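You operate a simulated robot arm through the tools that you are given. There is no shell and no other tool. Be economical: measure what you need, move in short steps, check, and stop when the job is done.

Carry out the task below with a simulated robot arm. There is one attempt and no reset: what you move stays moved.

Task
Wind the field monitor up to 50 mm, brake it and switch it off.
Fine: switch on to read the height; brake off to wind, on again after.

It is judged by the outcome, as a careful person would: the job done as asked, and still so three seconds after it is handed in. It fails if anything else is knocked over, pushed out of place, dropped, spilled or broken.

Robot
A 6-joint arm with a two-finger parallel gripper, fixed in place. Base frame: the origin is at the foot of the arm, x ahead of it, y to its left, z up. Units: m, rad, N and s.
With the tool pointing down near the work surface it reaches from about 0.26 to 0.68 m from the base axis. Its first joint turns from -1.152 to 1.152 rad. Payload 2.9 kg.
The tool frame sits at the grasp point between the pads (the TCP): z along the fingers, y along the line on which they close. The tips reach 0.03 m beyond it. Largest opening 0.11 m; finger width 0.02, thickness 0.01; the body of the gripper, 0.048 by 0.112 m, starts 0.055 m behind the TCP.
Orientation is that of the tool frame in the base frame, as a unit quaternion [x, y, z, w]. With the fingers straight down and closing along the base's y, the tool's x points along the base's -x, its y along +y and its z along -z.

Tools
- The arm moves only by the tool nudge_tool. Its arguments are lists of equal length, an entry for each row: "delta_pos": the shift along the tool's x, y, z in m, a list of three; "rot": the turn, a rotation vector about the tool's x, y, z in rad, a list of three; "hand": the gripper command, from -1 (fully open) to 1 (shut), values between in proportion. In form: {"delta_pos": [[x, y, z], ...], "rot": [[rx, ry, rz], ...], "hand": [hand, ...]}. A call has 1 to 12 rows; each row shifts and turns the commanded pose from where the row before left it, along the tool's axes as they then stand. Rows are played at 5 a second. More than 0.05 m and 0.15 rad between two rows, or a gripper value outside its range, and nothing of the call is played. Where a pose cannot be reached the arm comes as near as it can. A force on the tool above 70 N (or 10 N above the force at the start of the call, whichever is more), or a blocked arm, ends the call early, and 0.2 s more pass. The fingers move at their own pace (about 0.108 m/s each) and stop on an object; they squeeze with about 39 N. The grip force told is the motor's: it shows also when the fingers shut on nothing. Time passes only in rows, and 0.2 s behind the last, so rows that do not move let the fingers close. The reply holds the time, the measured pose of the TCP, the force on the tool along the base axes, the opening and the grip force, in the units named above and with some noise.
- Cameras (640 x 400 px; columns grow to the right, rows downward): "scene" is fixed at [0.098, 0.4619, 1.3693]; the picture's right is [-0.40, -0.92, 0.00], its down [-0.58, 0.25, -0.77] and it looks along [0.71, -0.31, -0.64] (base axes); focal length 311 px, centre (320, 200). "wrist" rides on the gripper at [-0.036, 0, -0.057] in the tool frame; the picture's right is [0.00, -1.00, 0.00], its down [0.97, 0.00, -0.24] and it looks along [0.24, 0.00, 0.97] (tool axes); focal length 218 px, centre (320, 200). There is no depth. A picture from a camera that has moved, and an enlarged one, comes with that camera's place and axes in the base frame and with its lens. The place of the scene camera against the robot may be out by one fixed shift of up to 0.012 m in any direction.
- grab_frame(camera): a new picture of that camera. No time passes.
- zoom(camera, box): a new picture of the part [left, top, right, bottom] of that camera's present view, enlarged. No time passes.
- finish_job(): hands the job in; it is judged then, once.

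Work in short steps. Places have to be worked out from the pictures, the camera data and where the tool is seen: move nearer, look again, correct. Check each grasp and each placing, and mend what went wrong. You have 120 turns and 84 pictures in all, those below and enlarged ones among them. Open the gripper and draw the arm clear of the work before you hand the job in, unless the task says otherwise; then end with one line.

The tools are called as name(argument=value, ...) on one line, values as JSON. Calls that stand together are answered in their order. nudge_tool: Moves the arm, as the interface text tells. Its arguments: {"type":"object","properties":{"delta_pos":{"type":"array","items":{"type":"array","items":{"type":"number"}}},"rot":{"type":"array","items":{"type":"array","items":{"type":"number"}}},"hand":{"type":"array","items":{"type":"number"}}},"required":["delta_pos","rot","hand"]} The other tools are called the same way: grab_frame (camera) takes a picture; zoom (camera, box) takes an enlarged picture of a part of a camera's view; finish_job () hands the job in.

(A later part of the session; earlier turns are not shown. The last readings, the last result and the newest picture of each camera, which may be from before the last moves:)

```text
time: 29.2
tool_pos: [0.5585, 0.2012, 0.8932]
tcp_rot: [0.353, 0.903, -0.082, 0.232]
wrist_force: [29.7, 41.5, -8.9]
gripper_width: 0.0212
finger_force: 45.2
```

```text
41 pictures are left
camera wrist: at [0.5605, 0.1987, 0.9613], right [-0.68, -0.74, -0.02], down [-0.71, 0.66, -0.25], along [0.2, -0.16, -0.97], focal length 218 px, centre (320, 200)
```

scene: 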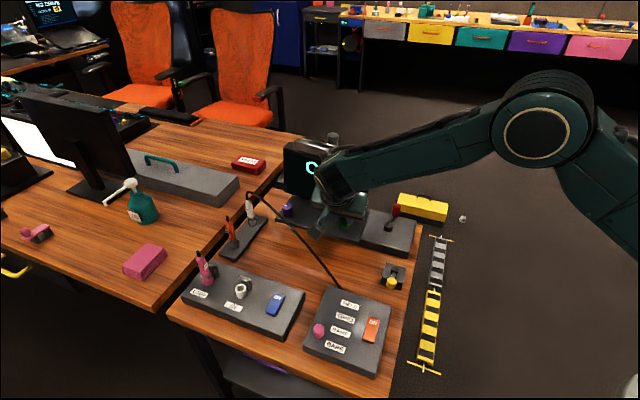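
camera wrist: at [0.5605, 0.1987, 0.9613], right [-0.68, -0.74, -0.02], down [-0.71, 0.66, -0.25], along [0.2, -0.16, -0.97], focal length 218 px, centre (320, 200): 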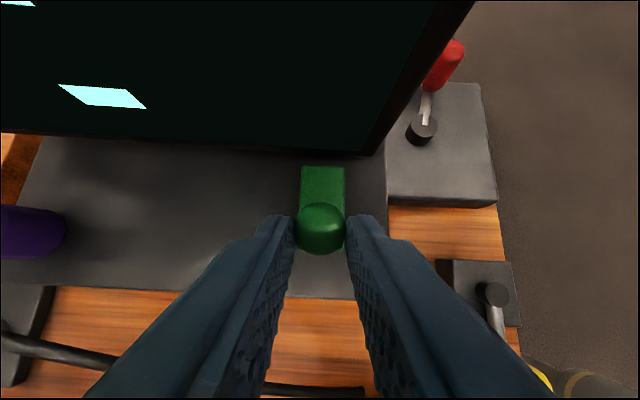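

End stop reached: total travel about 45 mm, and the display stayed OFF, so green is likely the brake slide or something else, not power. I release and back away to inspect.

nudge_tool(delta_pos=[[0, 0.006, 0], [0, 0, 0], [0, 0, 0], [-0.012, 0, -0.022], [0.012, 0, -0.035], [0.02, 0, -0.03], [0.02, 0, -0.02], [0, 0, 0]], rot=[[0, 0, 0], [0, 0, 0], [0, 0, 0], [0, 0, 0], [0, 0, 0], [0, 0, 0], [0, 0, 0], [0, 0, 0]], hand=[1, 0.1, 0.1, 0.1, 0.1, 0.1, 0.1, 0.1])

grab_frame(camera="wrist")

grab_frame(camera="scene")

```text
time: 31.0
tool_pos: [0.4976, 0.2571, 0.9671]
tcp_rot: [0.361, 0.899, -0.093, 0.229]
wrist_force: [-0.6, 0.7, 0.2]
gripper_width: 0.0495
finger_force: 0.1
```

```text
40 pictures are left
camera wrist: at [0.5001, 0.255, 1.0351], right [-0.69, -0.72, 0.0], down [-0.7, 0.67, -0.25], along [0.18, -0.18, -0.97], focal length 218 px, centre (320, 200)
```

wrist: 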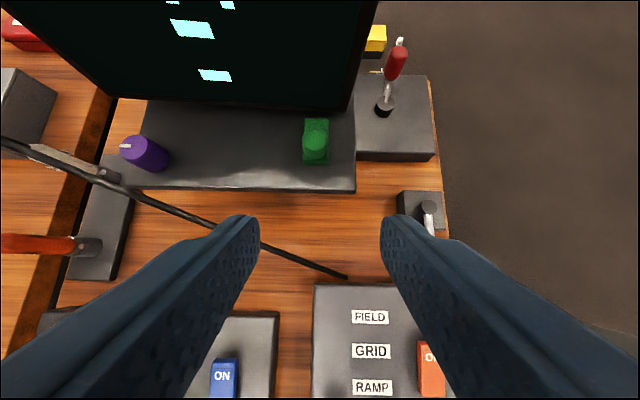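

```text
39 pictures are left
```

scene: 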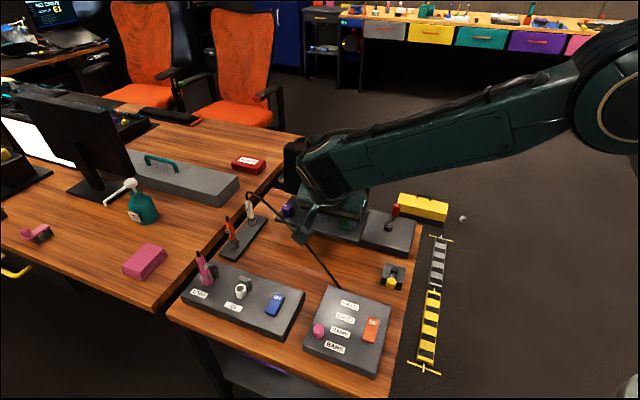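

Green is now at the right end. Next I test the yellow lever (ball at about (0.417, 0.157, 0.793)): untilt, move above it and straddle it with the fingers.

nudge_tool(delta_pos=[[0, 0, 0], [0, 0, 0], [0, 0, 0], [0, 0, 0], [-0.0037, -0.0427, 0], [-0.0037, -0.0427, 0], [-0.0037, -0.0427, 0], [0, 0, 0.04], [0, 0, 0.035], [0, 0, 0]], rot=[[0, 0.125, 0], [0, 0.125, 0], [0, 0.125, 0], [0, 0.125, 0], [0, 0, 0], [0, 0, 0], [0, 0, 0], [0, 0, 0], [0, 0, 0], [0, 0, 0]], hand=[0.1, 0.1, 0.1, 0.1, 0.1, 0.1, 0.1, 0.1, 0.1, 0.1])

grab_frame(camera="wrist")

grab_frame(camera="scene")

```text
time: 33.2
tool_pos: [0.4168, 0.1564, 0.8916]
tcp_rot: [0.371, 0.929, 0.0, 0.001]
wrist_force: [0.5, 0.6, 0.1]
gripper_width: 0.0494
finger_force: 0.1
```

```text
38 pictures are left
camera wrist: at [0.4426, 0.1329, 0.949], right [-0.69, -0.72, 0.0], down [-0.7, 0.67, 0.24], along [-0.17, 0.17, -0.97], focal length 218 px, centre (320, 200)
```

wrist: 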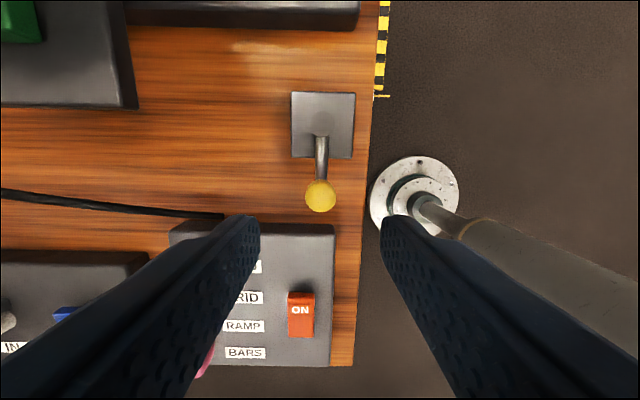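

```text
37 pictures are left
```

scene: 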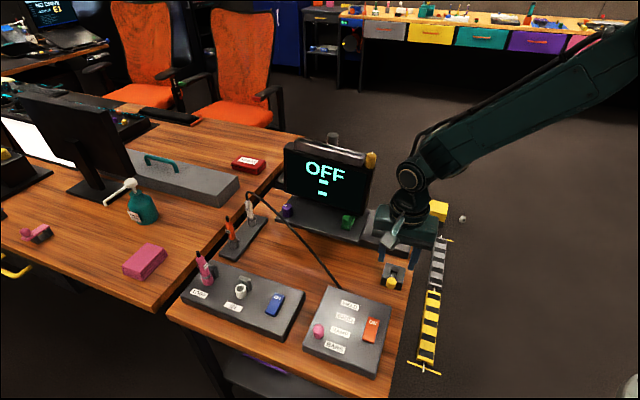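

Ball centred between the fingers. I descend to straddle it.

nudge_tool(delta_pos=[[0, 0, 0.04], [0, 0, 0.037], [0, 0, 0]], rot=[[0, 0, 0], [0, 0, 0], [0, 0, 0]], hand=[0.1, 0.1, 0.1])

grab_frame(camera="wrist")

```text
time: 34.0
tool_pos: [0.4163, 0.1557, 0.8139]
tcp_rot: [0.372, 0.928, 0.0, 0.0]
wrist_force: [0.8, -0.3, -0.2]
gripper_width: 0.0494
finger_force: 0.0
```

```text
36 pictures are left
camera wrist: at [0.4423, 0.133, 0.8721], right [-0.69, -0.72, 0.0], down [-0.7, 0.67, 0.24], along [-0.17, 0.17, -0.97], focal length 218 px, centre (320, 200)
```

wrist: 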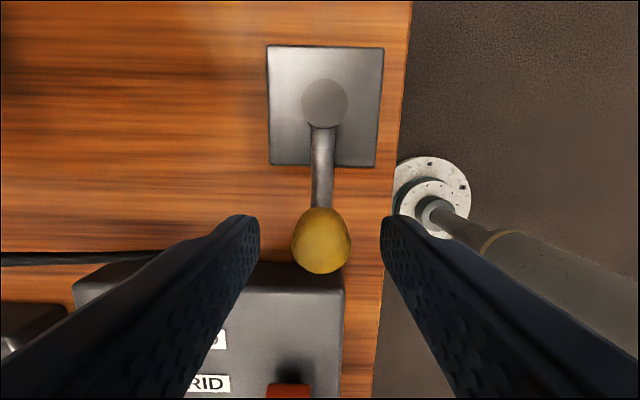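

Straddling the ball. I nudge left 0.02 and check force.

nudge_tool(delta_pos=[[0, 0.006, 0], [0, 0.006, 0], [0, 0.006, 0], [0, 0.004, 0], [0, 0, 0]], rot=[[0, 0, 0], [0, 0, 0], [0, 0, 0], [0, 0, 0], [0, 0, 0]], hand=[0.1, 0.1, 0.1, 0.1, 0.1])

```text
time: 35.2
tool_pos: [0.4313, 0.1722, 0.8151]
tcp_rot: [0.372, 0.928, 0.0, 0.0]
wrist_force: [-1.4, 0.1, 0.8]
gripper_width: 0.0498
finger_force: 0.4
```

nudge_tool(delta_pos=[[0, 0.006, 0], [0, 0.006, 0], [0, 0, 0]], rot=[[0, 0, 0], [0, 0, 0], [0, 0, 0]], hand=[0.1, 0.1, 0.1])

grab_frame(camera="wrist")

```text
time: 36.0
tool_pos: [0.4401, 0.1818, 0.8154]
tcp_rot: [0.371, 0.928, 0.0, 0.001]
wrist_force: [0.0, -0.7, 0.0]
gripper_width: 0.0496
finger_force: 0.0
```

```text
35 pictures are left
camera wrist: at [0.466, 0.1575, 0.873], right [-0.69, -0.72, 0.0], down [-0.7, 0.67, 0.24], along [-0.17, 0.17, -0.97], focal length 218 px, centre (320, 200)
```

wrist: 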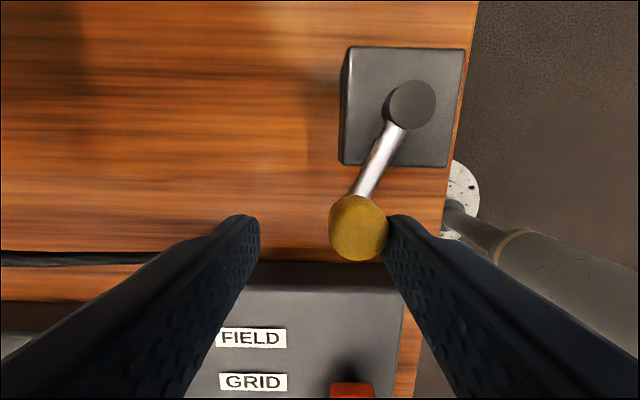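

The yellow lever swings freely to the left. I grip its ball and follow the arc to find the other stop.

nudge_tool(delta_pos=[[-0.006, 0, 0], [0, 0, 0], [0, 0, 0], [-0.0057, 0.0055, 0], [-0.0057, 0.0055, 0], [0, 0, 0]], rot=[[0, 0, 0], [0, 0, 0], [0, 0, 0], [0, 0, 0], [0, 0, 0], [0, 0, 0]], hand=[0.1, 1, 1, 1, 1, 1])

grab_frame(camera="wrist")

```text
time: 37.4
tool_pos: [0.4592, 0.1765, 0.815]
tcp_rot: [0.372, 0.928, -0.001, -0.001]
wrist_force: [-9.2, -11.9, 5.7]
gripper_width: 0.0209
finger_force: 44.6
```

```text
34 pictures are left
camera wrist: at [0.4851, 0.1525, 0.8726], right [-0.69, -0.72, 0.0], down [-0.7, 0.67, 0.24], along [-0.18, 0.16, -0.97], focal length 218 px, centre (320, 200)
```

wrist: 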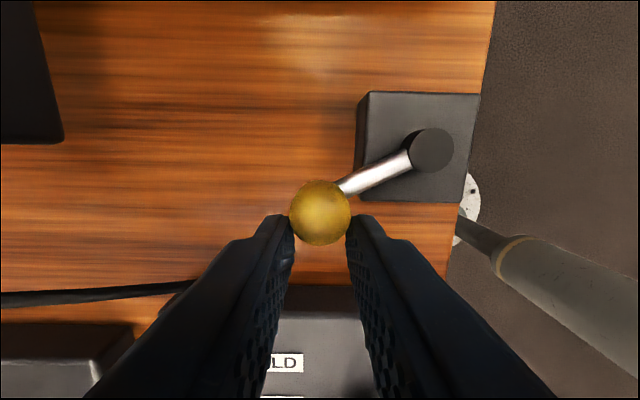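

At about 60°, with some resistance. I continue along the tangent a little.

nudge_tool(delta_pos=[[-0.005, 0.0, 0], [-0.005, 0.002, 0], [0, 0, 0]], rot=[[0, 0, 0], [0, 0, 0], [0, 0, 0]], hand=[1, 1, 1])

grab_frame(camera="wrist")

zoom(camera="scene", box=[270, 130, 398, 210])

```text
time: 38.2
tool_pos: [0.4674, 0.1759, 0.8156]
tcp_rot: [0.367, 0.93, 0.002, -0.002]
wrist_force: [-16.5, 22.4, 7.7]
gripper_width: 0.0
finger_force: 37.6
```

```text
33 pictures are left
camera wrist: at [0.4936, 0.152, 0.8735], right [-0.68, -0.73, 0.0], down [-0.71, 0.66, 0.25], along [-0.18, 0.17, -0.97], focal length 218 px, centre (320, 200)
```

wrist: 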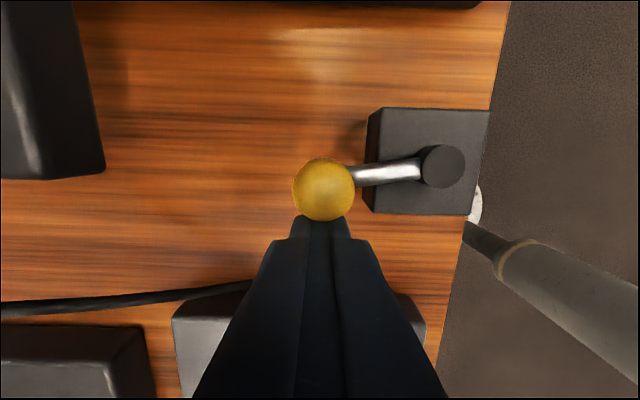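

```text
5.00 times, centred on (334, 170) of scene
camera zoom: at [0.0975, 0.4624, 1.3692], right [-0.4, -0.92, 0.0], down [-0.58, 0.25, -0.77], along [0.71, -0.31, -0.64], focal length 1556 px, centre (250, 350)
```

zoom: 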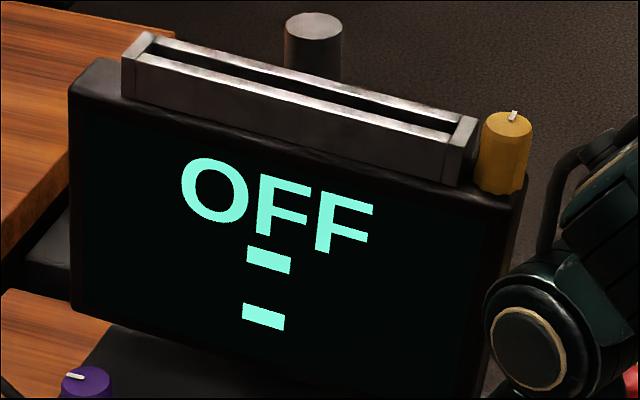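

The lever now sits at its left stop (about 90°), and the display is unchanged. Power must be a rotary knob; I go up to inspect the amber knob on top of the monitor.

nudge_tool(delta_pos=[[0.02, 0, 0], [0, 0, -0.048], [0, 0, -0.048], [0, 0, -0.048], [0, 0, -0.048], [0, 0, -0.048], [0, 0, -0.048], [-0.04, 0.016, 0], [-0.04, 0.016, 0], [-0.04, 0.016, 0], [-0.02, 0, 0], [0, 0, 0]], rot=[[0, 0, 0], [0, 0, 0], [0, 0, 0], [0, 0, 0], [0, 0, 0], [0, 0, 0], [0, 0, 0], [0, 0, 0], [0, 0, 0], [0, 0, 0], [0, 0, 0], [0, 0, 0]], hand=[1, 1, 1, 1, 1, 1, 1, 0.1, 0.1, 0.1, 0.1, 0.1])

grab_frame(camera="wrist")

```text
time: 40.8
tool_pos: [0.5893, 0.1228, 1.1032]
tcp_rot: [0.371, 0.929, 0.0, 0.0]
wrist_force: [0.4, -0.5, 0.8]
gripper_width: 0.0498
finger_force: 0.1
```

```text
31 pictures are left
camera wrist: at [0.6152, 0.0997, 1.1611], right [-0.69, -0.72, 0.0], down [-0.7, 0.67, 0.24], along [-0.17, 0.17, -0.97], focal length 218 px, centre (320, 200)
```

wrist: 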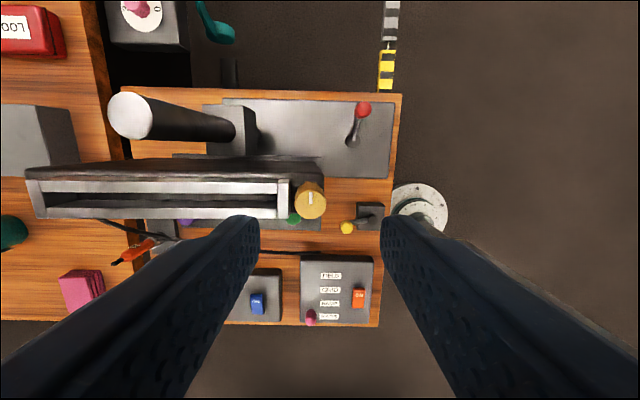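

Overview is useful: amber sits right of the metal bar. I zoom for the tick and surroundings.

zoom(camera="wrist", box=[240, 150, 400, 250])

```text
4.00 times, centred on (320, 200) of wrist
camera zoom: at [0.6152, 0.0997, 1.1611], right [-0.69, -0.72, 0.0], down [-0.7, 0.67, 0.24], along [-0.17, 0.17, -0.97], focal length 873 px, centre (320, 200)
```

zoom: 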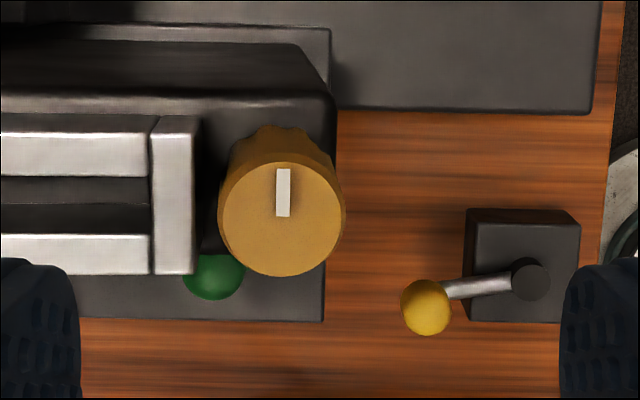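

Tick points away. I yaw the tool −90° so the fingers close front-to-back on the amber knob, clear of the bar.

nudge_tool(delta_pos=[[0, 0, 0], [0, 0, 0], [0, 0, 0], [0, 0, 0], [0, 0, 0], [0, 0, 0], [0, 0, 0], [0, 0, 0], [0, 0, 0], [0, 0, 0], [0, 0, 0], [0, 0, 0]], rot=[[0, 0, -0.1428], [0, 0, -0.1428], [0, 0, -0.1428], [0, 0, -0.1428], [0, 0, -0.1428], [0, 0, -0.1428], [0, 0, -0.1428], [0, 0, -0.1428], [0, 0, -0.1428], [0, 0, -0.1428], [0, 0, -0.1428], [0, 0, 0]], hand=[0.1, 0.1, 0.1, 0.1, 0.1, 0.1, 0.1, 0.1, 0.1, 0.1, 0.1, 0.1])

```text
time: 43.4
tool_pos: [0.5883, 0.1222, 1.1034]
tcp_rot: [-0.395, 0.919, 0.001, 0.001]
wrist_force: [-0.3, -0.9, 0.2]
gripper_width: 0.0494
finger_force: 0.0
```

nudge_tool(delta_pos=[[-0.0104, 0.0064, 0.02], [0, 0, 0.025], [0, 0, 0]], rot=[[0, 0, 0], [0, 0, 0], [0, 0, 0]], hand=[0.1, 0.1, 0.1])

grab_frame(camera="wrist")

zoom(camera="scene", box=[270, 90, 430, 190])

```text
time: 44.2
tool_pos: [0.5918, 0.136, 1.0593]
tcp_rot: [-0.394, 0.919, -0.001, 0.0]
wrist_force: [-0.5, 0.4, 0.2]
gripper_width: 0.0496
finger_force: 0.0
```

```text
29 pictures are left
camera wrist: at [0.616, 0.1626, 1.1158], right [0.72, -0.69, 0.0], down [-0.67, -0.7, 0.24], along [-0.17, -0.17, -0.97], focal length 218 px, centre (320, 200)
```

wrist: 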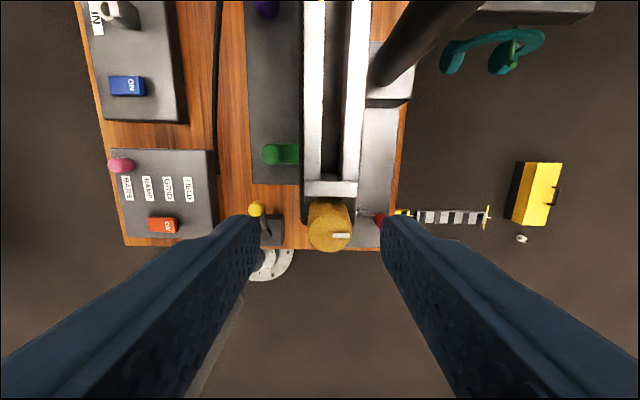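

```text
4.00 times, centred on (350, 140) of scene
camera zoom: at [0.098, 0.4619, 1.3693], right [-0.4, -0.92, 0.0], down [-0.58, 0.25, -0.77], along [0.71, -0.31, -0.64], focal length 1245 px, centre (200, 440)
```

zoom: 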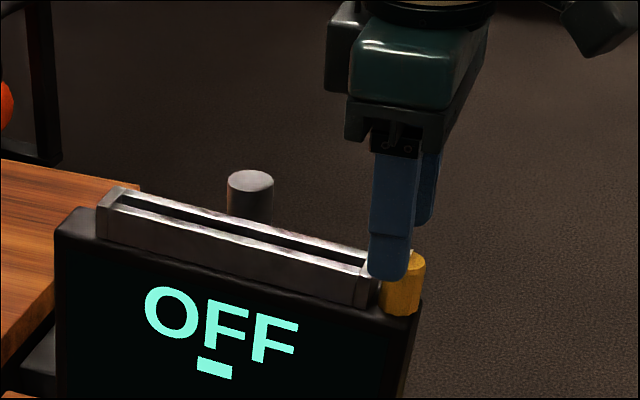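

Nearly centred; I correct 4 mm, descend around the amber knob and grip it.

nudge_tool(delta_pos=[[0.0043, -0.004, 0.015], [0, 0, 0.02], [0, 0, 0], [0, 0, 0], [0, 0, 0], [0, 0, 0]], rot=[[0, 0, 0], [0, 0, 0], [0, 0, 0], [0, 0, 0], [0, 0, 0], [0, 0, 0]], hand=[0.1, 0.1, 0.1, 1, 1, 1])

zoom(camera="scene", box=[270, 110, 430, 210])

```text
time: 45.6
tool_pos: [0.5918, 0.1302, 1.024]
tcp_rot: [-0.394, 0.919, 0.0, 0.0]
wrist_force: [0.8, -0.3, -1.4]
gripper_width: 0.0216
finger_force: 45.4
```

```text
4.00 times, centred on (350, 160) of scene
camera zoom: at [0.098, 0.462, 1.3693], right [-0.4, -0.92, 0.0], down [-0.58, 0.25, -0.77], along [0.71, -0.31, -0.64], focal length 1245 px, centre (200, 360)
```

zoom: 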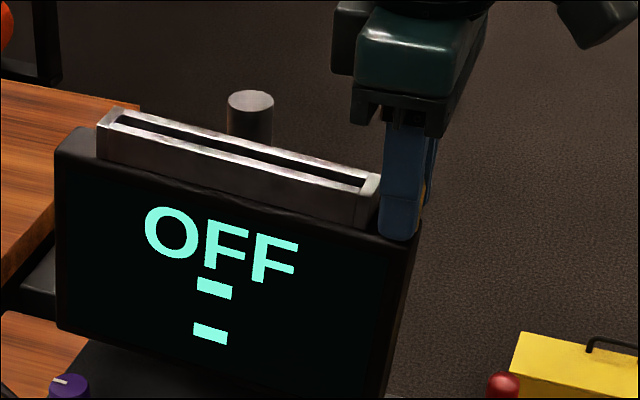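

Gripped at 21.6 mm. I turn it clockwise (tool +z) by about 0.6 rad and watch the display.

nudge_tool(delta_pos=[[0, 0, 0], [0, 0, 0], [0, 0, 0], [0, 0, 0], [0, 0, 0]], rot=[[0, 0, 0.12], [0, 0, 0.12], [0, 0, 0.12], [0, 0, 0.12], [0, 0, 0.12]], hand=[1, 1, 1, 1, 1])

zoom(camera="scene", box=[270, 110, 430, 210])

```text
time: 46.8
tool_pos: [0.5898, 0.1289, 1.0227]
tcp_rot: [-0.105, 0.994, 0.0, -0.002]
wrist_force: [-12.3, -2.8, 0.9]
gripper_width: 0.0223
finger_force: 45.0
```

```text
4.00 times, centred on (350, 160) of scene
camera zoom: at [0.0976, 0.4618, 1.3694], right [-0.4, -0.92, 0.0], down [-0.58, 0.25, -0.77], along [0.71, -0.31, -0.64], focal length 1245 px, centre (200, 360)
```

zoom: 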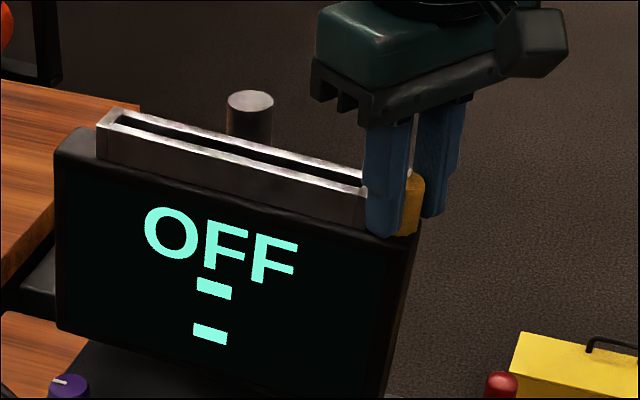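

No change, and a 12 N side force (a finger may be nearing the bar). I turn back and then anticlockwise.

nudge_tool(delta_pos=[[0, 0, 0], [0, 0, 0], [0, 0, 0], [0, 0, 0], [0, 0, 0], [0, 0, 0], [0, 0, 0], [0, 0, 0], [0, 0, 0], [0, 0, 0]], rot=[[0, 0, -0.12], [0, 0, -0.12], [0, 0, -0.12], [0, 0, -0.12], [0, 0, -0.12], [0, 0, -0.12], [0, 0, -0.12], [0, 0, -0.12], [0, 0, -0.12], [0, 0, -0.12]], hand=[1, 1, 1, 1, 1, 1, 1, 1, 1, 1])

zoom(camera="scene", box=[270, 110, 430, 210])

```text
time: 49.0
tool_pos: [0.5922, 0.1273, 1.0227]
tcp_rot: [-0.646, 0.764, -0.001, 0.0]
wrist_force: [3.1, -23.2, -6.8]
gripper_width: 0.0223
finger_force: 44.8
```

```text
4.00 times, centred on (350, 160) of scene
camera zoom: at [0.0983, 0.4613, 1.3695], right [-0.4, -0.92, 0.0], down [-0.58, 0.25, -0.77], along [0.71, -0.31, -0.64], focal length 1245 px, centre (200, 360)
```

zoom: 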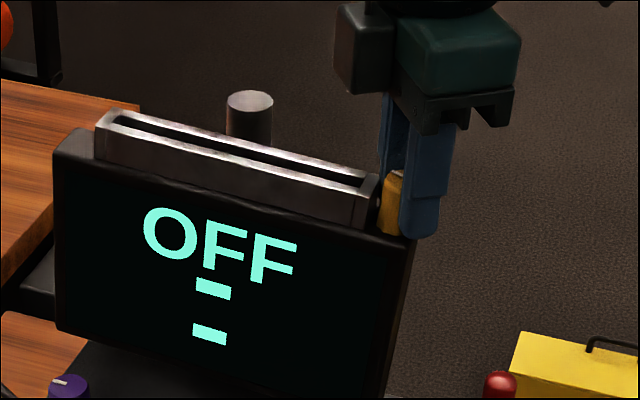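

No effect either way. I return to the starting angle, release, rise and check the tick is back where it was.

nudge_tool(delta_pos=[[0, 0, 0], [0, 0, 0], [0, 0, 0], [0, 0, 0], [0, 0, 0], [0, 0, 0], [0, 0, 0], [0, 0, 0], [0, 0, -0.03], [0, 0, -0.03], [0, 0, 0]], rot=[[0, 0, 0.12], [0, 0, 0.12], [0, 0, 0.12], [0, 0, 0.12], [0, 0, 0.12], [0, 0, 0], [0, 0, 0], [0, 0, 0], [0, 0, 0], [0, 0, 0], [0, 0, 0]], hand=[1, 1, 1, 1, 1, 1, 0.1, 0.1, 0.1, 0.1, 0.1])

zoom(camera="wrist", box=[240, 130, 400, 260])

```text
time: 51.4
tool_pos: [0.5902, 0.13, 1.084]
tcp_rot: [-0.394, 0.919, 0.0, 0.0]
wrist_force: [0.4, 0.4, 0.0]
gripper_width: 0.0494
finger_force: 0.0
```

```text
3.08 times, centred on (320, 195) of wrist
camera zoom: at [0.6151, 0.1563, 1.141], right [0.72, -0.69, 0.0], down [-0.67, -0.7, 0.24], along [-0.17, -0.17, -0.97], focal length 672 px, centre (320, 215)
```

zoom: 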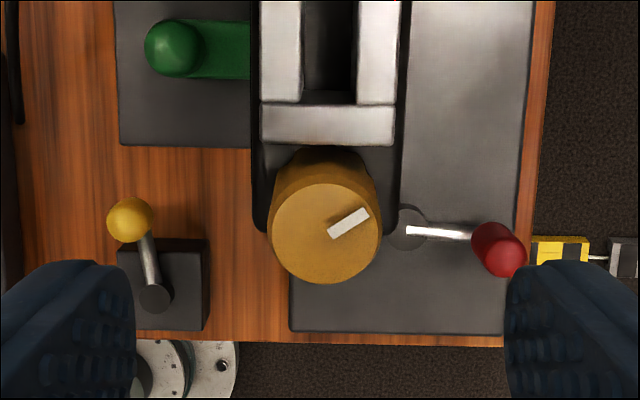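

The tick ended about 28° anticlockwise, so it stops clockwise and does turn anticlockwise. I regrip from the other side and turn it further anticlockwise to see if this is the power switch.

nudge_tool(delta_pos=[[0, 0, 0], [0, 0, 0], [0, 0, 0], [0, 0, 0], [0, 0, 0.03], [0, 0, 0.03], [0, 0, 0], [0, 0, 0], [0, 0, 0]], rot=[[0, 0, 0.14], [0, 0, 0.14], [0, 0, 0.14], [0, 0, 0.14], [0, 0, 0], [0, 0, 0], [0, 0, 0], [0, 0, 0], [0, 0, 0]], hand=[0.2, 0.2, 0.2, 0.2, 0.2, 0.2, 1, 1, 1])

nudge_tool(delta_pos=[[0, 0, 0], [0, 0, 0], [0, 0, 0], [0, 0, 0], [0, 0, 0], [0, 0, 0], [0, 0, 0], [0, 0, 0], [0, 0, 0], [0, 0, 0]], rot=[[0, 0, -0.13], [0, 0, -0.13], [0, 0, -0.13], [0, 0, -0.13], [0, 0, -0.13], [0, 0, -0.13], [0, 0, -0.13], [0, 0, -0.13], [0, 0, -0.13], [0, 0, 0]], hand=[1, 1, 1, 1, 1, 1, 1, 1, 1, 1])

zoom(camera="scene", box=[270, 110, 430, 210])

```text
time: 53.4
tool_pos: [0.5898, 0.1297, 1.0233]
tcp_rot: [-0.125, 0.992, -0.001, -0.002]
wrist_force: [-14.1, 8.9, -0.6]
gripper_width: 0.0215
finger_force: 44.7
```

```text
time: 55.6
tool_pos: [0.5924, 0.1267, 1.023]
tcp_rot: [-0.65, 0.76, -0.001, 0.003]
wrist_force: [13.3, -20.9, -10.7]
gripper_width: 0.0218
finger_force: 45.1
```

```text
4.00 times, centred on (350, 160) of scene
camera zoom: at [0.0986, 0.4614, 1.3695], right [-0.4, -0.92, 0.0], down [-0.59, 0.25, -0.77], along [0.71, -0.31, -0.64], focal length 1245 px, centre (200, 360)
```

zoom: 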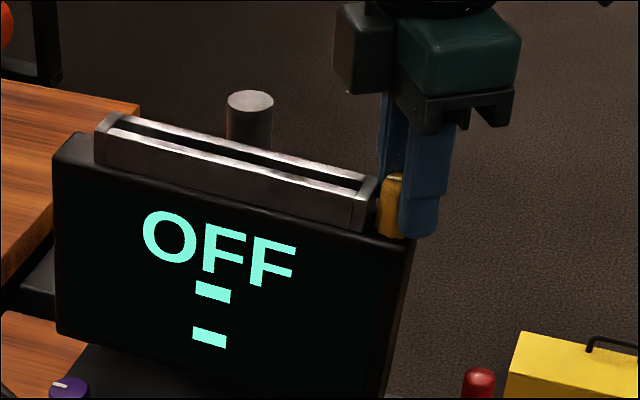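

Still OFF, but the red crank has crept, which suggests the brake is now off. I release, rise and look at the tick and crank.

nudge_tool(delta_pos=[[0, 0, 0], [0, 0, 0], [0, 0, -0.03], [0, 0, -0.03], [0, 0, 0], [0, 0, 0], [0, 0, 0], [0, 0, 0], [0, 0, 0]], rot=[[0, 0, 0], [0, 0, 0], [0, 0, 0], [0, 0, 0], [0, 0, 0.15], [0, 0, 0.15], [0, 0, 0.15], [0, 0, 0.15], [0, 0, 0]], hand=[0.2, 0.2, 0.2, 0.2, 0.2, 0.2, 0.2, 0.2, 0.2])

zoom(camera="wrist", box=[240, 130, 400, 260])

```text
time: 57.6
tool_pos: [0.5909, 0.1294, 1.0826]
tcp_rot: [-0.398, 0.917, 0.0, 0.001]
wrist_force: [0.2, 0.0, 0.2]
gripper_width: 0.0442
finger_force: 0.0
```

```text
3.08 times, centred on (320, 195) of wrist
camera zoom: at [0.6157, 0.1567, 1.141], right [0.73, -0.68, 0.0], down [-0.66, -0.71, 0.24], along [-0.16, -0.18, -0.97], focal length 672 px, centre (320, 215)
```

zoom: 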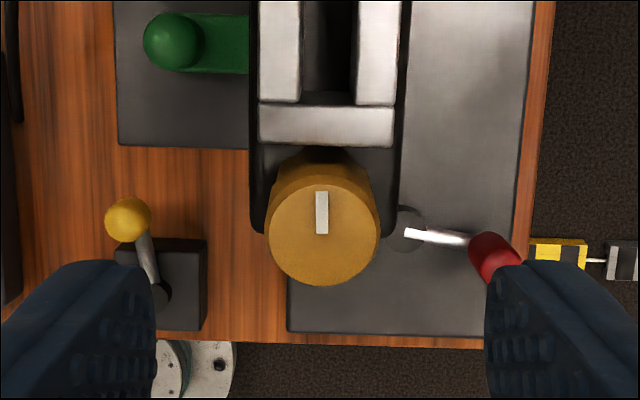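

Amber now points left with no effect: a decoy. I turn it back clockwise to its original direction.

nudge_tool(delta_pos=[[0, 0, 0], [0, 0, 0], [0, 0, 0], [0, 0, 0], [0, 0, 0], [0, 0, 0], [0, 0, 0.03], [0, 0, 0.03], [0, 0, 0], [0, 0, 0], [0, 0, 0]], rot=[[0, 0, -0.145], [0, 0, -0.145], [0, 0, -0.145], [0, 0, -0.145], [0, 0, -0.145], [0, 0, -0.145], [0, 0, 0], [0, 0, 0], [0, 0, 0], [0, 0, 0], [0, 0, 0]], hand=[0.2, 0.2, 0.2, 0.2, 0.2, 0.2, 0.2, 0.2, 1, 1, 1])

nudge_tool(delta_pos=[[0, 0, 0], [0, 0, 0], [0, 0, 0], [0, 0, 0], [0, 0, 0], [0, 0, 0], [0, 0, 0], [0, 0, 0], [0, 0, 0], [0, 0, 0], [0, 0, 0]], rot=[[0, 0, 0.14], [0, 0, 0.14], [0, 0, 0.14], [0, 0, 0.14], [0, 0, 0.14], [0, 0, 0.14], [0, 0, 0.14], [0, 0, 0.14], [0, 0, 0.14], [0, 0, 0.14], [0, 0, 0]], hand=[1, 1, 1, 1, 1, 1, 1, 1, 1, 1, 1])

nudge_tool(delta_pos=[[0, 0, 0], [0, 0, 0], [0, 0, -0.03], [0, 0, -0.03], [0, 0, 0], [0, 0, 0], [0, 0, 0], [0, 0, 0], [0, 0, 0]], rot=[[0, 0, 0], [0, 0, 0], [0, 0, 0], [0, 0, 0], [0, 0, -0.14], [0, 0, -0.14], [0, 0, -0.14], [0, 0, -0.1], [0, 0, 0]], hand=[0.2, 0.2, 0.2, 0.2, 0.2, 0.2, 0.2, 0.2, 0.2])

zoom(camera="wrist", box=[240, 130, 400, 260])

```text
time: 60.0
tool_pos: [0.5939, 0.1297, 1.0254]
tcp_rot: [0.748, -0.664, 0.002, -0.003]
wrist_force: [10.8, -2.2, 20.0]
gripper_width: 0.0215
finger_force: 45.0
```

```text
time: 62.4
tool_pos: [0.5912, 0.1301, 1.0242]
tcp_rot: [-0.145, 0.989, 0.0, 0.001]
wrist_force: [7.9, 2.3, 15.3]
gripper_width: 0.0213
finger_force: 45.0
```

```text
time: 64.4
tool_pos: [0.5916, 0.1296, 1.083]
tcp_rot: [-0.395, 0.919, 0.0, -0.001]
wrist_force: [0.7, -0.2, 0.5]
gripper_width: 0.0441
finger_force: 0.1
```

```text
3.08 times, centred on (320, 195) of wrist
camera zoom: at [0.6159, 0.1569, 1.1411], right [0.73, -0.69, 0.0], down [-0.67, -0.7, 0.24], along [-0.17, -0.17, -0.97], focal length 672 px, centre (320, 215)
```

zoom: 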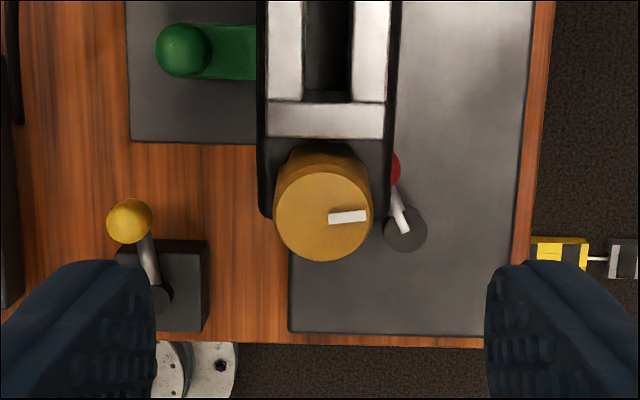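

Amber is back, and pushing it drove the free lift down (crank turned anticlockwise), so clockwise cranking should raise it. Purple is the remaining power candidate; I move round to the near side for a look at it.

nudge_tool(delta_pos=[[0, 0, 0], [0, 0, 0], [0, 0, 0], [0, 0, 0], [0, 0, 0], [0, 0, 0], [0.0225, 0.0375, 0], [0.0225, 0.0375, 0], [0.0225, 0.0375, 0.01], [0.0, 0.0375, 0.03], [0, 0, 0.03]], rot=[[0, 0, 0.131], [0, 0, 0.131], [0, 0, 0.131], [0, 0, 0.131], [0, 0, 0.131], [0, 0, 0.131], [0, 0, 0], [0, 0, 0], [0, 0, 0], [0, 0, 0], [0, 0, 0]], hand=[0.2, 0.2, 0.2, 0.2, 0.2, 0.2, 0.2, 0.2, 0.2, 0.2, 0.2])

nudge_tool(delta_pos=[[0, 0, 0], [0, 0, 0], [0, 0, 0], [0, 0, 0], [0, 0, 0]], rot=[[0, -0.125, 0], [0, -0.125, 0], [0, -0.125, 0], [0, -0.125, 0], [0, 0, 0]], hand=[0.2, 0.2, 0.2, 0.2, 0.2])

grab_frame(camera="wrist")

```text
time: 66.8
tool_pos: [0.52, 0.2783, 1.013]
tcp_rot: [-0.011, 1.0, 0.0, 0.0]
wrist_force: [0.0, 0.1, 0.0]
gripper_width: 0.0439
finger_force: 0.2
```

```text
time: 68.0
tool_pos: [0.5205, 0.2772, 1.0131]
tcp_rot: [-0.011, 0.969, 0.002, 0.248]
wrist_force: [-0.7, -0.4, 0.1]
gripper_width: 0.0438
finger_force: 0.2
```

```text
20 pictures are left
camera wrist: at [0.5242, 0.2792, 1.0815], right [0.02, -1.0, 0.0], down [-0.97, -0.02, -0.26], along [0.26, 0.01, -0.97], focal length 218 px, centre (320, 200)
```

wrist: 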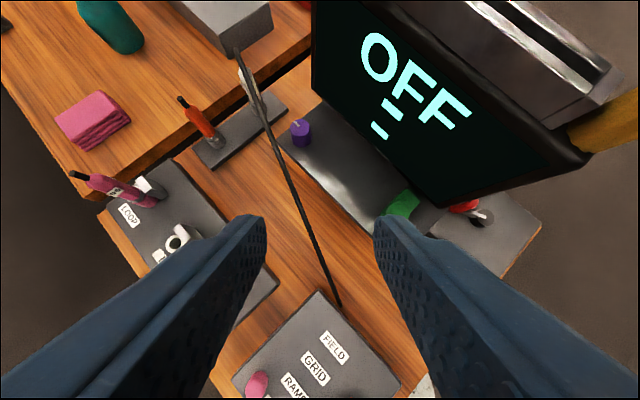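

Purple's top is at about (0.672, 0.306, 0.858), with the cable about 30 mm to its near-left. I yaw to approach straight from the front with a narrow opening and hover over it.

nudge_tool(delta_pos=[[0, 0, 0], [0, 0, 0], [0, 0, 0], [0, 0, 0], [0, 0, 0], [0, 0, 0], [-0.022, 0.0419, 0.012], [-0.022, 0.0419, 0.012], [-0.0219, 0.0418, 0.012], [0.0211, 0, 0.0386], [0.0211, 0, 0.0387], [0, 0, 0]], rot=[[0.0625, 0, 0.1146], [0.0625, 0, 0.1146], [0.0625, 0, 0.1146], [0.0625, 0, 0.1146], [0.0625, 0, 0.1146], [0.0625, 0, 0.1146], [0, 0, 0], [0, 0, 0], [0, 0, 0], [0, 0, 0], [0, 0, 0], [0, 0, 0]], hand=[0.3, 0.3, 0.3, 0.3, 0.3, 0.3, 0.3, 0.3, 0.3, 0.3, 0.3, 0.3])

grab_frame(camera="wrist")

```text
time: 70.6
tool_pos: [0.5726, 0.294, 0.9213]
tcp_rot: [0.36, 0.9, -0.09, 0.229]
wrist_force: [-0.1, 0.5, -0.7]
gripper_width: 0.0384
finger_force: 0.1
out of reach, approached as far as the arm can: row 8, 9
```

```text
19 pictures are left
camera wrist: at [0.5759, 0.2915, 0.9889], right [-0.69, -0.72, 0.0], down [-0.7, 0.67, -0.25], along [0.18, -0.17, -0.97], focal length 218 px, centre (320, 200)
```

wrist: 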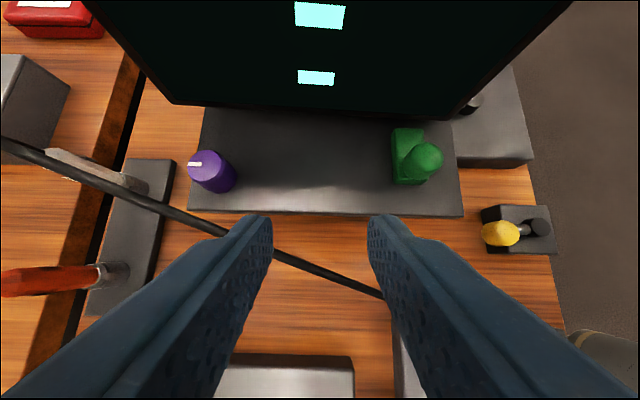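

Purple is beyond comfortable reach, so likely not meant to be used. The IN/LOOP box is the monitor's input panel, so its blue ON rocker is probably the monitor's power switch; I go above it.

nudge_tool(delta_pos=[[-0.0145, 0, -0.0263], [-0.0145, 0, -0.0263], [0, 0, 0], [0, 0, 0], [0, 0, 0], [0, 0, 0], [0.0365, 0.004, 0], [0.0365, 0.004, 0], [0.0365, 0.004, 0], [0.0365, 0.003, 0], [0, 0, 0.05], [0, 0, 0.04]], rot=[[0, 0, 0], [0, 0, 0], [0, 0.125, 0], [0, 0.125, 0], [0, 0.125, 0], [0, 0.125, 0], [0, 0, 0], [0, 0, 0], [0, 0, 0], [0, 0, 0], [0, 0, 0], [0, 0, 0]], hand=[0.3, 0.3, 0.3, 0.3, 0.3, 0.3, 0.3, 0.3, 0.3, 0.3, 0.3, 0.3])

grab_frame(camera="wrist")

```text
time: 73.2
tool_pos: [0.4788, 0.4051, 0.8912]
tcp_rot: [0.371, 0.929, 0.001, 0.0]
wrist_force: [0.1, -0.6, 0.1]
gripper_width: 0.0384
finger_force: 0.0
```

```text
18 pictures are left
camera wrist: at [0.5043, 0.3818, 0.9492], right [-0.69, -0.72, 0.0], down [-0.7, 0.67, 0.24], along [-0.17, 0.17, -0.97], focal length 218 px, centre (320, 200)
```

wrist: 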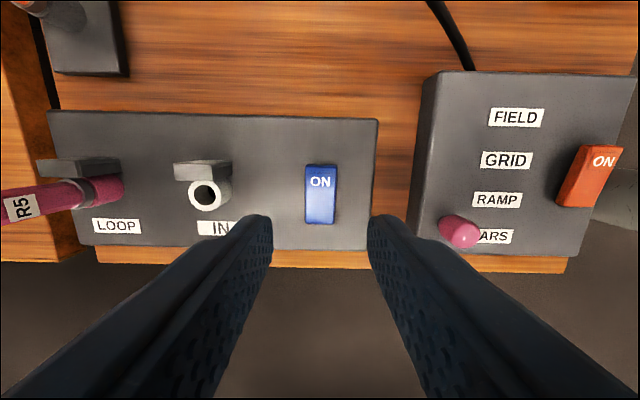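

Blue rocker centre is about (0.479, 0.407), with ON at the far end. I close, shift 12 mm toward the far end, and press down in small steps.

nudge_tool(delta_pos=[[-0.012, 0.001, 0], [0, 0, 0], [0, 0, 0.03], [0, 0, 0.02], [0, 0, 0.005], [0, 0, 0.005], [0, 0, 0.004]], rot=[[0, 0, 0], [0, 0, 0], [0, 0, 0], [0, 0, 0], [0, 0, 0], [0, 0, 0], [0, 0, 0]], hand=[1, 1, 1, 1, 1, 1, 1])

```text
time: 74.8
tool_pos: [0.4883, 0.3985, 0.8273]
tcp_rot: [0.371, 0.929, 0.001, 0.0]
wrist_force: [-0.7, 0.1, -0.3]
gripper_width: 0.0002
finger_force: 37.7
```

No contact yet (tip about 0.797). I keep lowering in small steps.

nudge_tool(delta_pos=[[0, 0, 0.003], [0, 0, 0.003], [0, 0, 0.003], [0, 0, 0]], rot=[[0, 0, 0], [0, 0, 0], [0, 0, 0], [0, 0, 0]], hand=[1, 1, 1, 1])

zoom(camera="scene", box=[260, 120, 420, 280])

```text
time: 75.8
tool_pos: [0.4882, 0.3978, 0.8179]
tcp_rot: [0.371, 0.929, 0.0, -0.001]
wrist_force: [-0.3, -0.2, 0.0]
gripper_width: 0.0001
finger_force: 37.6
```

```text
2.50 times, centred on (340, 200) of scene
camera zoom: at [0.098, 0.4619, 1.3693], right [-0.4, -0.92, 0.0], down [-0.58, 0.25, -0.77], along [0.71, -0.31, -0.64], focal length 778 px, centre (270, 200)
```

zoom: 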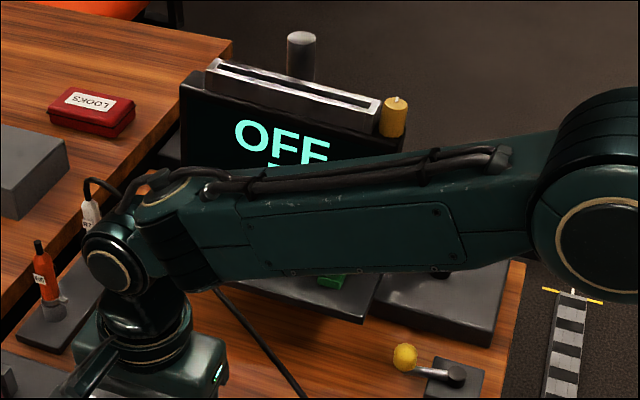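

Still no contact at tip z 0.788; I keep going down in small steps.

nudge_tool(delta_pos=[[0, 0, 0.003], [0, 0, 0.003], [0, 0, 0.003], [0, 0, 0.003], [0, 0, 0]], rot=[[0, 0, 0], [0, 0, 0], [0, 0, 0], [0, 0, 0], [0, 0, 0]], hand=[1, 1, 1, 1, 1])

```text
time: 77.0
tool_pos: [0.4905, 0.3981, 0.8141]
tcp_rot: [0.371, 0.929, 0.005, 0.004]
wrist_force: [-7.5, -17.8, 54.9]
gripper_width: 0.0
finger_force: 37.8
```

Firm contact (55 N). I check the display.

nudge_tool(delta_pos=[[0, 0, -0.02], [0, 0, -0.03], [0, 0, 0]], rot=[[0, 0, 0], [0, 0, 0], [0, 0, 0]], hand=[1, 1, 1])

grab_frame(camera="scene")

```text
time: 77.8
tool_pos: [0.4873, 0.3969, 0.8565]
tcp_rot: [0.371, 0.929, -0.001, 0.0]
wrist_force: [0.1, -0.2, 0.1]
gripper_width: 0.0
finger_force: 37.8
```

```text
16 pictures are left
```

scene: 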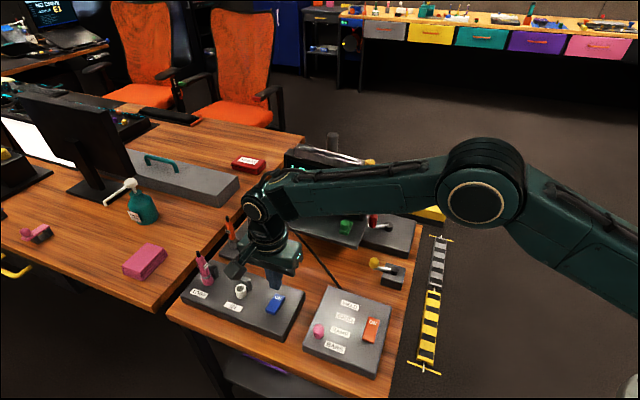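

The arm hides the screen, so I move toward the crank from the right side, which also clears the view.

nudge_tool(delta_pos=[[0, 0, -0.045], [0, -0.043, -0.02], [0, -0.043, -0.02], [0, -0.043, -0.02], [0, -0.043, -0.02], [0, -0.043, -0.02], [-0.048, 0, 0], [-0.048, 0, 0], [-0.048, 0, 0], [-0.048, 0, 0], [-0.048, 0, 0], [-0.048, 0, 0]], rot=[[0, 0, 0], [0, 0, 0], [0, 0, 0], [0, 0, 0], [0, 0, 0], [0, 0, 0], [0, 0, 0], [0, 0, 0], [0, 0, 0], [0, 0, 0], [0, 0, 0], [0, 0, 0]], hand=[1, 1, 1, 1, 1, 1, 1, 1, 1, 1, 1, 1])

nudge_tool(delta_pos=[[0, 0, 0], [0, 0, 0], [0, 0, 0], [0, 0, 0], [0, 0, 0], [0, 0, 0], [0, 0, 0], [0, 0, 0], [0, 0, 0], [0, 0, 0], [0, 0, 0], [0, 0, 0]], rot=[[0, 0, -0.1428], [0, 0, -0.1428], [0, 0, -0.1428], [0, 0, -0.1428], [0, 0, -0.1428], [0, 0, -0.1428], [0, 0, -0.1428], [0, 0, -0.1428], [0, 0, -0.1428], [0, 0, -0.1428], [0, 0, -0.1428], [0, 0, 0]], hand=[0.4, 0.4, 0.4, 0.4, 0.4, 0.4, 0.4, 0.4, 0.4, 0.4, 0.4, 0.4])

zoom(camera="scene", box=[250, 120, 450, 320])

```text
time: 80.4
tool_pos: [0.5484, 0.0442, 1.0001]
tcp_rot: [0.371, 0.929, 0.001, 0.0]
wrist_force: [0.2, -0.3, -0.9]
gripper_width: 0.0
finger_force: 37.4
```

```text
time: 83.0
tool_pos: [0.5486, 0.0442, 1.0014]
tcp_rot: [-0.395, 0.919, -0.001, 0.0]
wrist_force: [-0.6, -0.2, -0.6]
gripper_width: 0.0329
finger_force: 0.0
```

```text
2.00 times, centred on (350, 220) of scene
camera zoom: at [0.098, 0.4619, 1.3693], right [-0.4, -0.92, 0.0], down [-0.58, 0.25, -0.77], along [0.71, -0.31, -0.64], focal length 622 px, centre (260, 160)
```

zoom: 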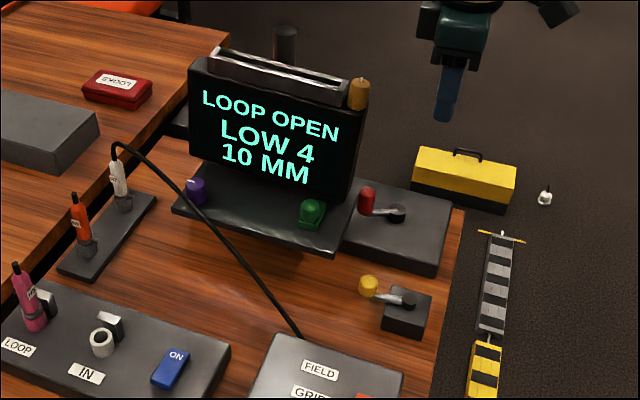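

Blue was the power: the display now reads "LOOP OPEN / LOW 4 / 10 MM". I tilt the hand to lean right of the crank (clear of the monitor) and line up with the red handle.

nudge_tool(delta_pos=[[0, 0, 0], [0, 0, 0], [0, 0, 0], [0, 0, 0], [0, 0, 0], [0.0188, -0.0017, 0.0295], [0.0188, -0.0017, 0.0295], [0.0189, -0.0016, 0.0294], [0, 0, 0]], rot=[[0, -0.14, 0], [0, -0.14, 0], [0, -0.14, 0], [0, -0.14, 0], [0, -0.14, 0], [0, 0, 0], [0, 0, 0], [0, 0, 0], [0, 0, 0]], hand=[0.3, 0.3, 0.3, 0.3, 0.3, 0.3, 0.3, 0.3, 0.3])

grab_frame(camera="wrist")

```text
time: 85.0
tool_pos: [0.5615, 0.0497, 0.896]
tcp_rot: [-0.37, 0.863, 0.136, 0.316]
wrist_force: [-0.2, 0.3, 0.0]
gripper_width: 0.0385
finger_force: 0.0
```

```text
14 pictures are left
camera wrist: at [0.5549, 0.0445, 0.9647], right [0.72, -0.69, 0.0], down [-0.62, -0.65, -0.44], along [0.3, 0.32, -0.9], focal length 218 px, centre (320, 200)
```

wrist: 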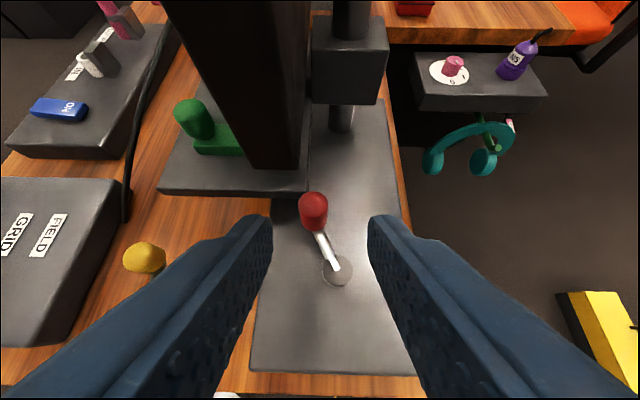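

Clear view: handle at about (0.594, 0.093), hub (0.581, 0.056), radius about 42 mm. I move in along the tool axis and grip the handle.

nudge_tool(delta_pos=[[0.0039, 0.0065, 0.0313], [0.0038, 0, 0.0314], [0, 0, 0], [0, 0, 0], [0, 0, 0], [0, 0, 0]], rot=[[0, 0, 0], [0, 0, 0], [0, 0, 0], [0, 0, 0], [0, 0, 0], [0, 0, 0]], hand=[0.3, 0.3, 0.3, 1, 1, 1])

grab_frame(camera="wrist")

```text
time: 86.4
tool_pos: [0.5809, 0.0792, 0.8447]
tcp_rot: [-0.37, 0.863, 0.135, 0.317]
wrist_force: [12.8, -1.1, -7.0]
gripper_width: 0.0209
finger_force: 45.2
```

```text
13 pictures are left
camera wrist: at [0.575, 0.0732, 0.9124], right [0.72, -0.69, 0.0], down [-0.62, -0.65, -0.44], along [0.31, 0.32, -0.9], focal length 218 px, centre (320, 200)
```

wrist: 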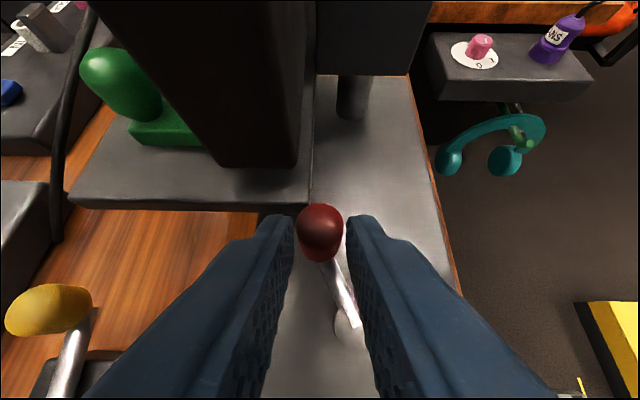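

Handle gripped. I wind clockwise about 120° along the arc.

nudge_tool(delta_pos=[[-0.0029, -0.0143, 0.0025], [0.001, -0.0147, -0.0008], [0.0048, -0.0134, -0.004], [0.008, -0.0104, -0.0067], [0.0102, -0.0062, -0.0086], [0.0112, -0.0013, -0.0095], [0, 0, 0]], rot=[[0, 0, 0], [0, 0, 0], [0, 0, 0], [0, 0, 0], [0, 0, 0], [0, 0, 0], [0, 0, 0]], hand=[1, 1, 1, 1, 1, 1, 1])

zoom(camera="scene", box=[260, 120, 440, 260])

```text
time: 88.0
tool_pos: [0.5951, 0.0067, 0.8453]
tcp_rot: [-0.371, 0.863, 0.136, 0.316]
wrist_force: [-1.5, 0.3, 0.7]
gripper_width: 0.0004
finger_force: 37.7
```

```text
2.86 times, centred on (350, 190) of scene
camera zoom: at [0.098, 0.4619, 1.3693], right [-0.4, -0.92, 0.0], down [-0.58, 0.25, -0.77], along [0.71, -0.31, -0.64], focal length 889 px, centre (234, 229)
```

zoom: 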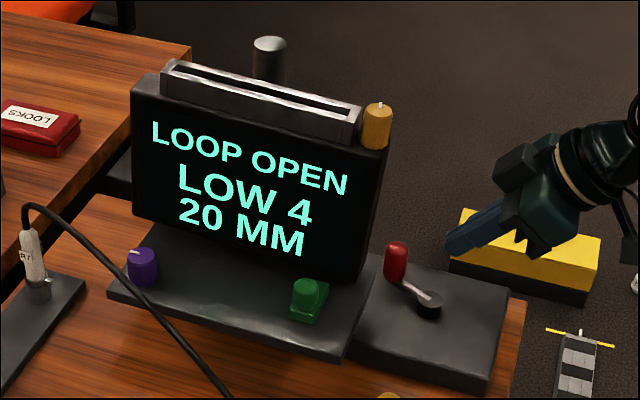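

The handle slipped out partway, but the height went to 20 MM (crank now about 28° past left, roughly 10 mm per 55–60°), confirming clockwise is up. I raise, turn the hand to match the crank's angle and line up for a grip that follows the crank round.

nudge_tool(delta_pos=[[-0.0258, 0, -0.0306], [0, 0, 0], [0, 0, 0], [0, 0, 0], [0, 0, 0], [0.0064, 0.0255, -0.0027], [0.0063, 0.0254, -0.0027], [0, 0, 0]], rot=[[0, 0, 0], [0.0789, 0, 0.0937], [0.0789, 0, 0.0937], [0.0789, 0, 0.0937], [0.0789, 0, 0.0937], [0, 0, 0], [0, 0, 0], [0, 0, 0]], hand=[1, 0.3, 0.3, 0.3, 0.3, 0.3, 0.3, 0.3])

grab_frame(camera="wrist")

```text
time: 89.8
tool_pos: [0.5668, 0.052, 0.8803]
tcp_rot: [-0.148, 0.928, 0.053, 0.339]
wrist_force: [-1.0, 0.1, 0.1]
gripper_width: 0.0384
finger_force: 0.1
```

```text
11 pictures are left
camera wrist: at [0.558, 0.0502, 0.9481], right [0.31, -0.95, 0.0], down [-0.85, -0.28, -0.44], along [0.42, 0.14, -0.9], focal length 218 px, centre (320, 200)
```

wrist: 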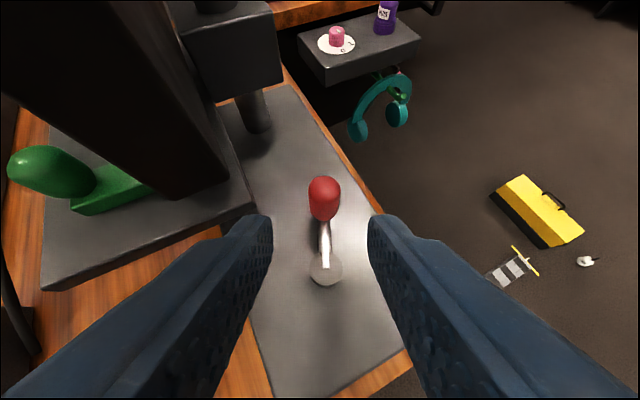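

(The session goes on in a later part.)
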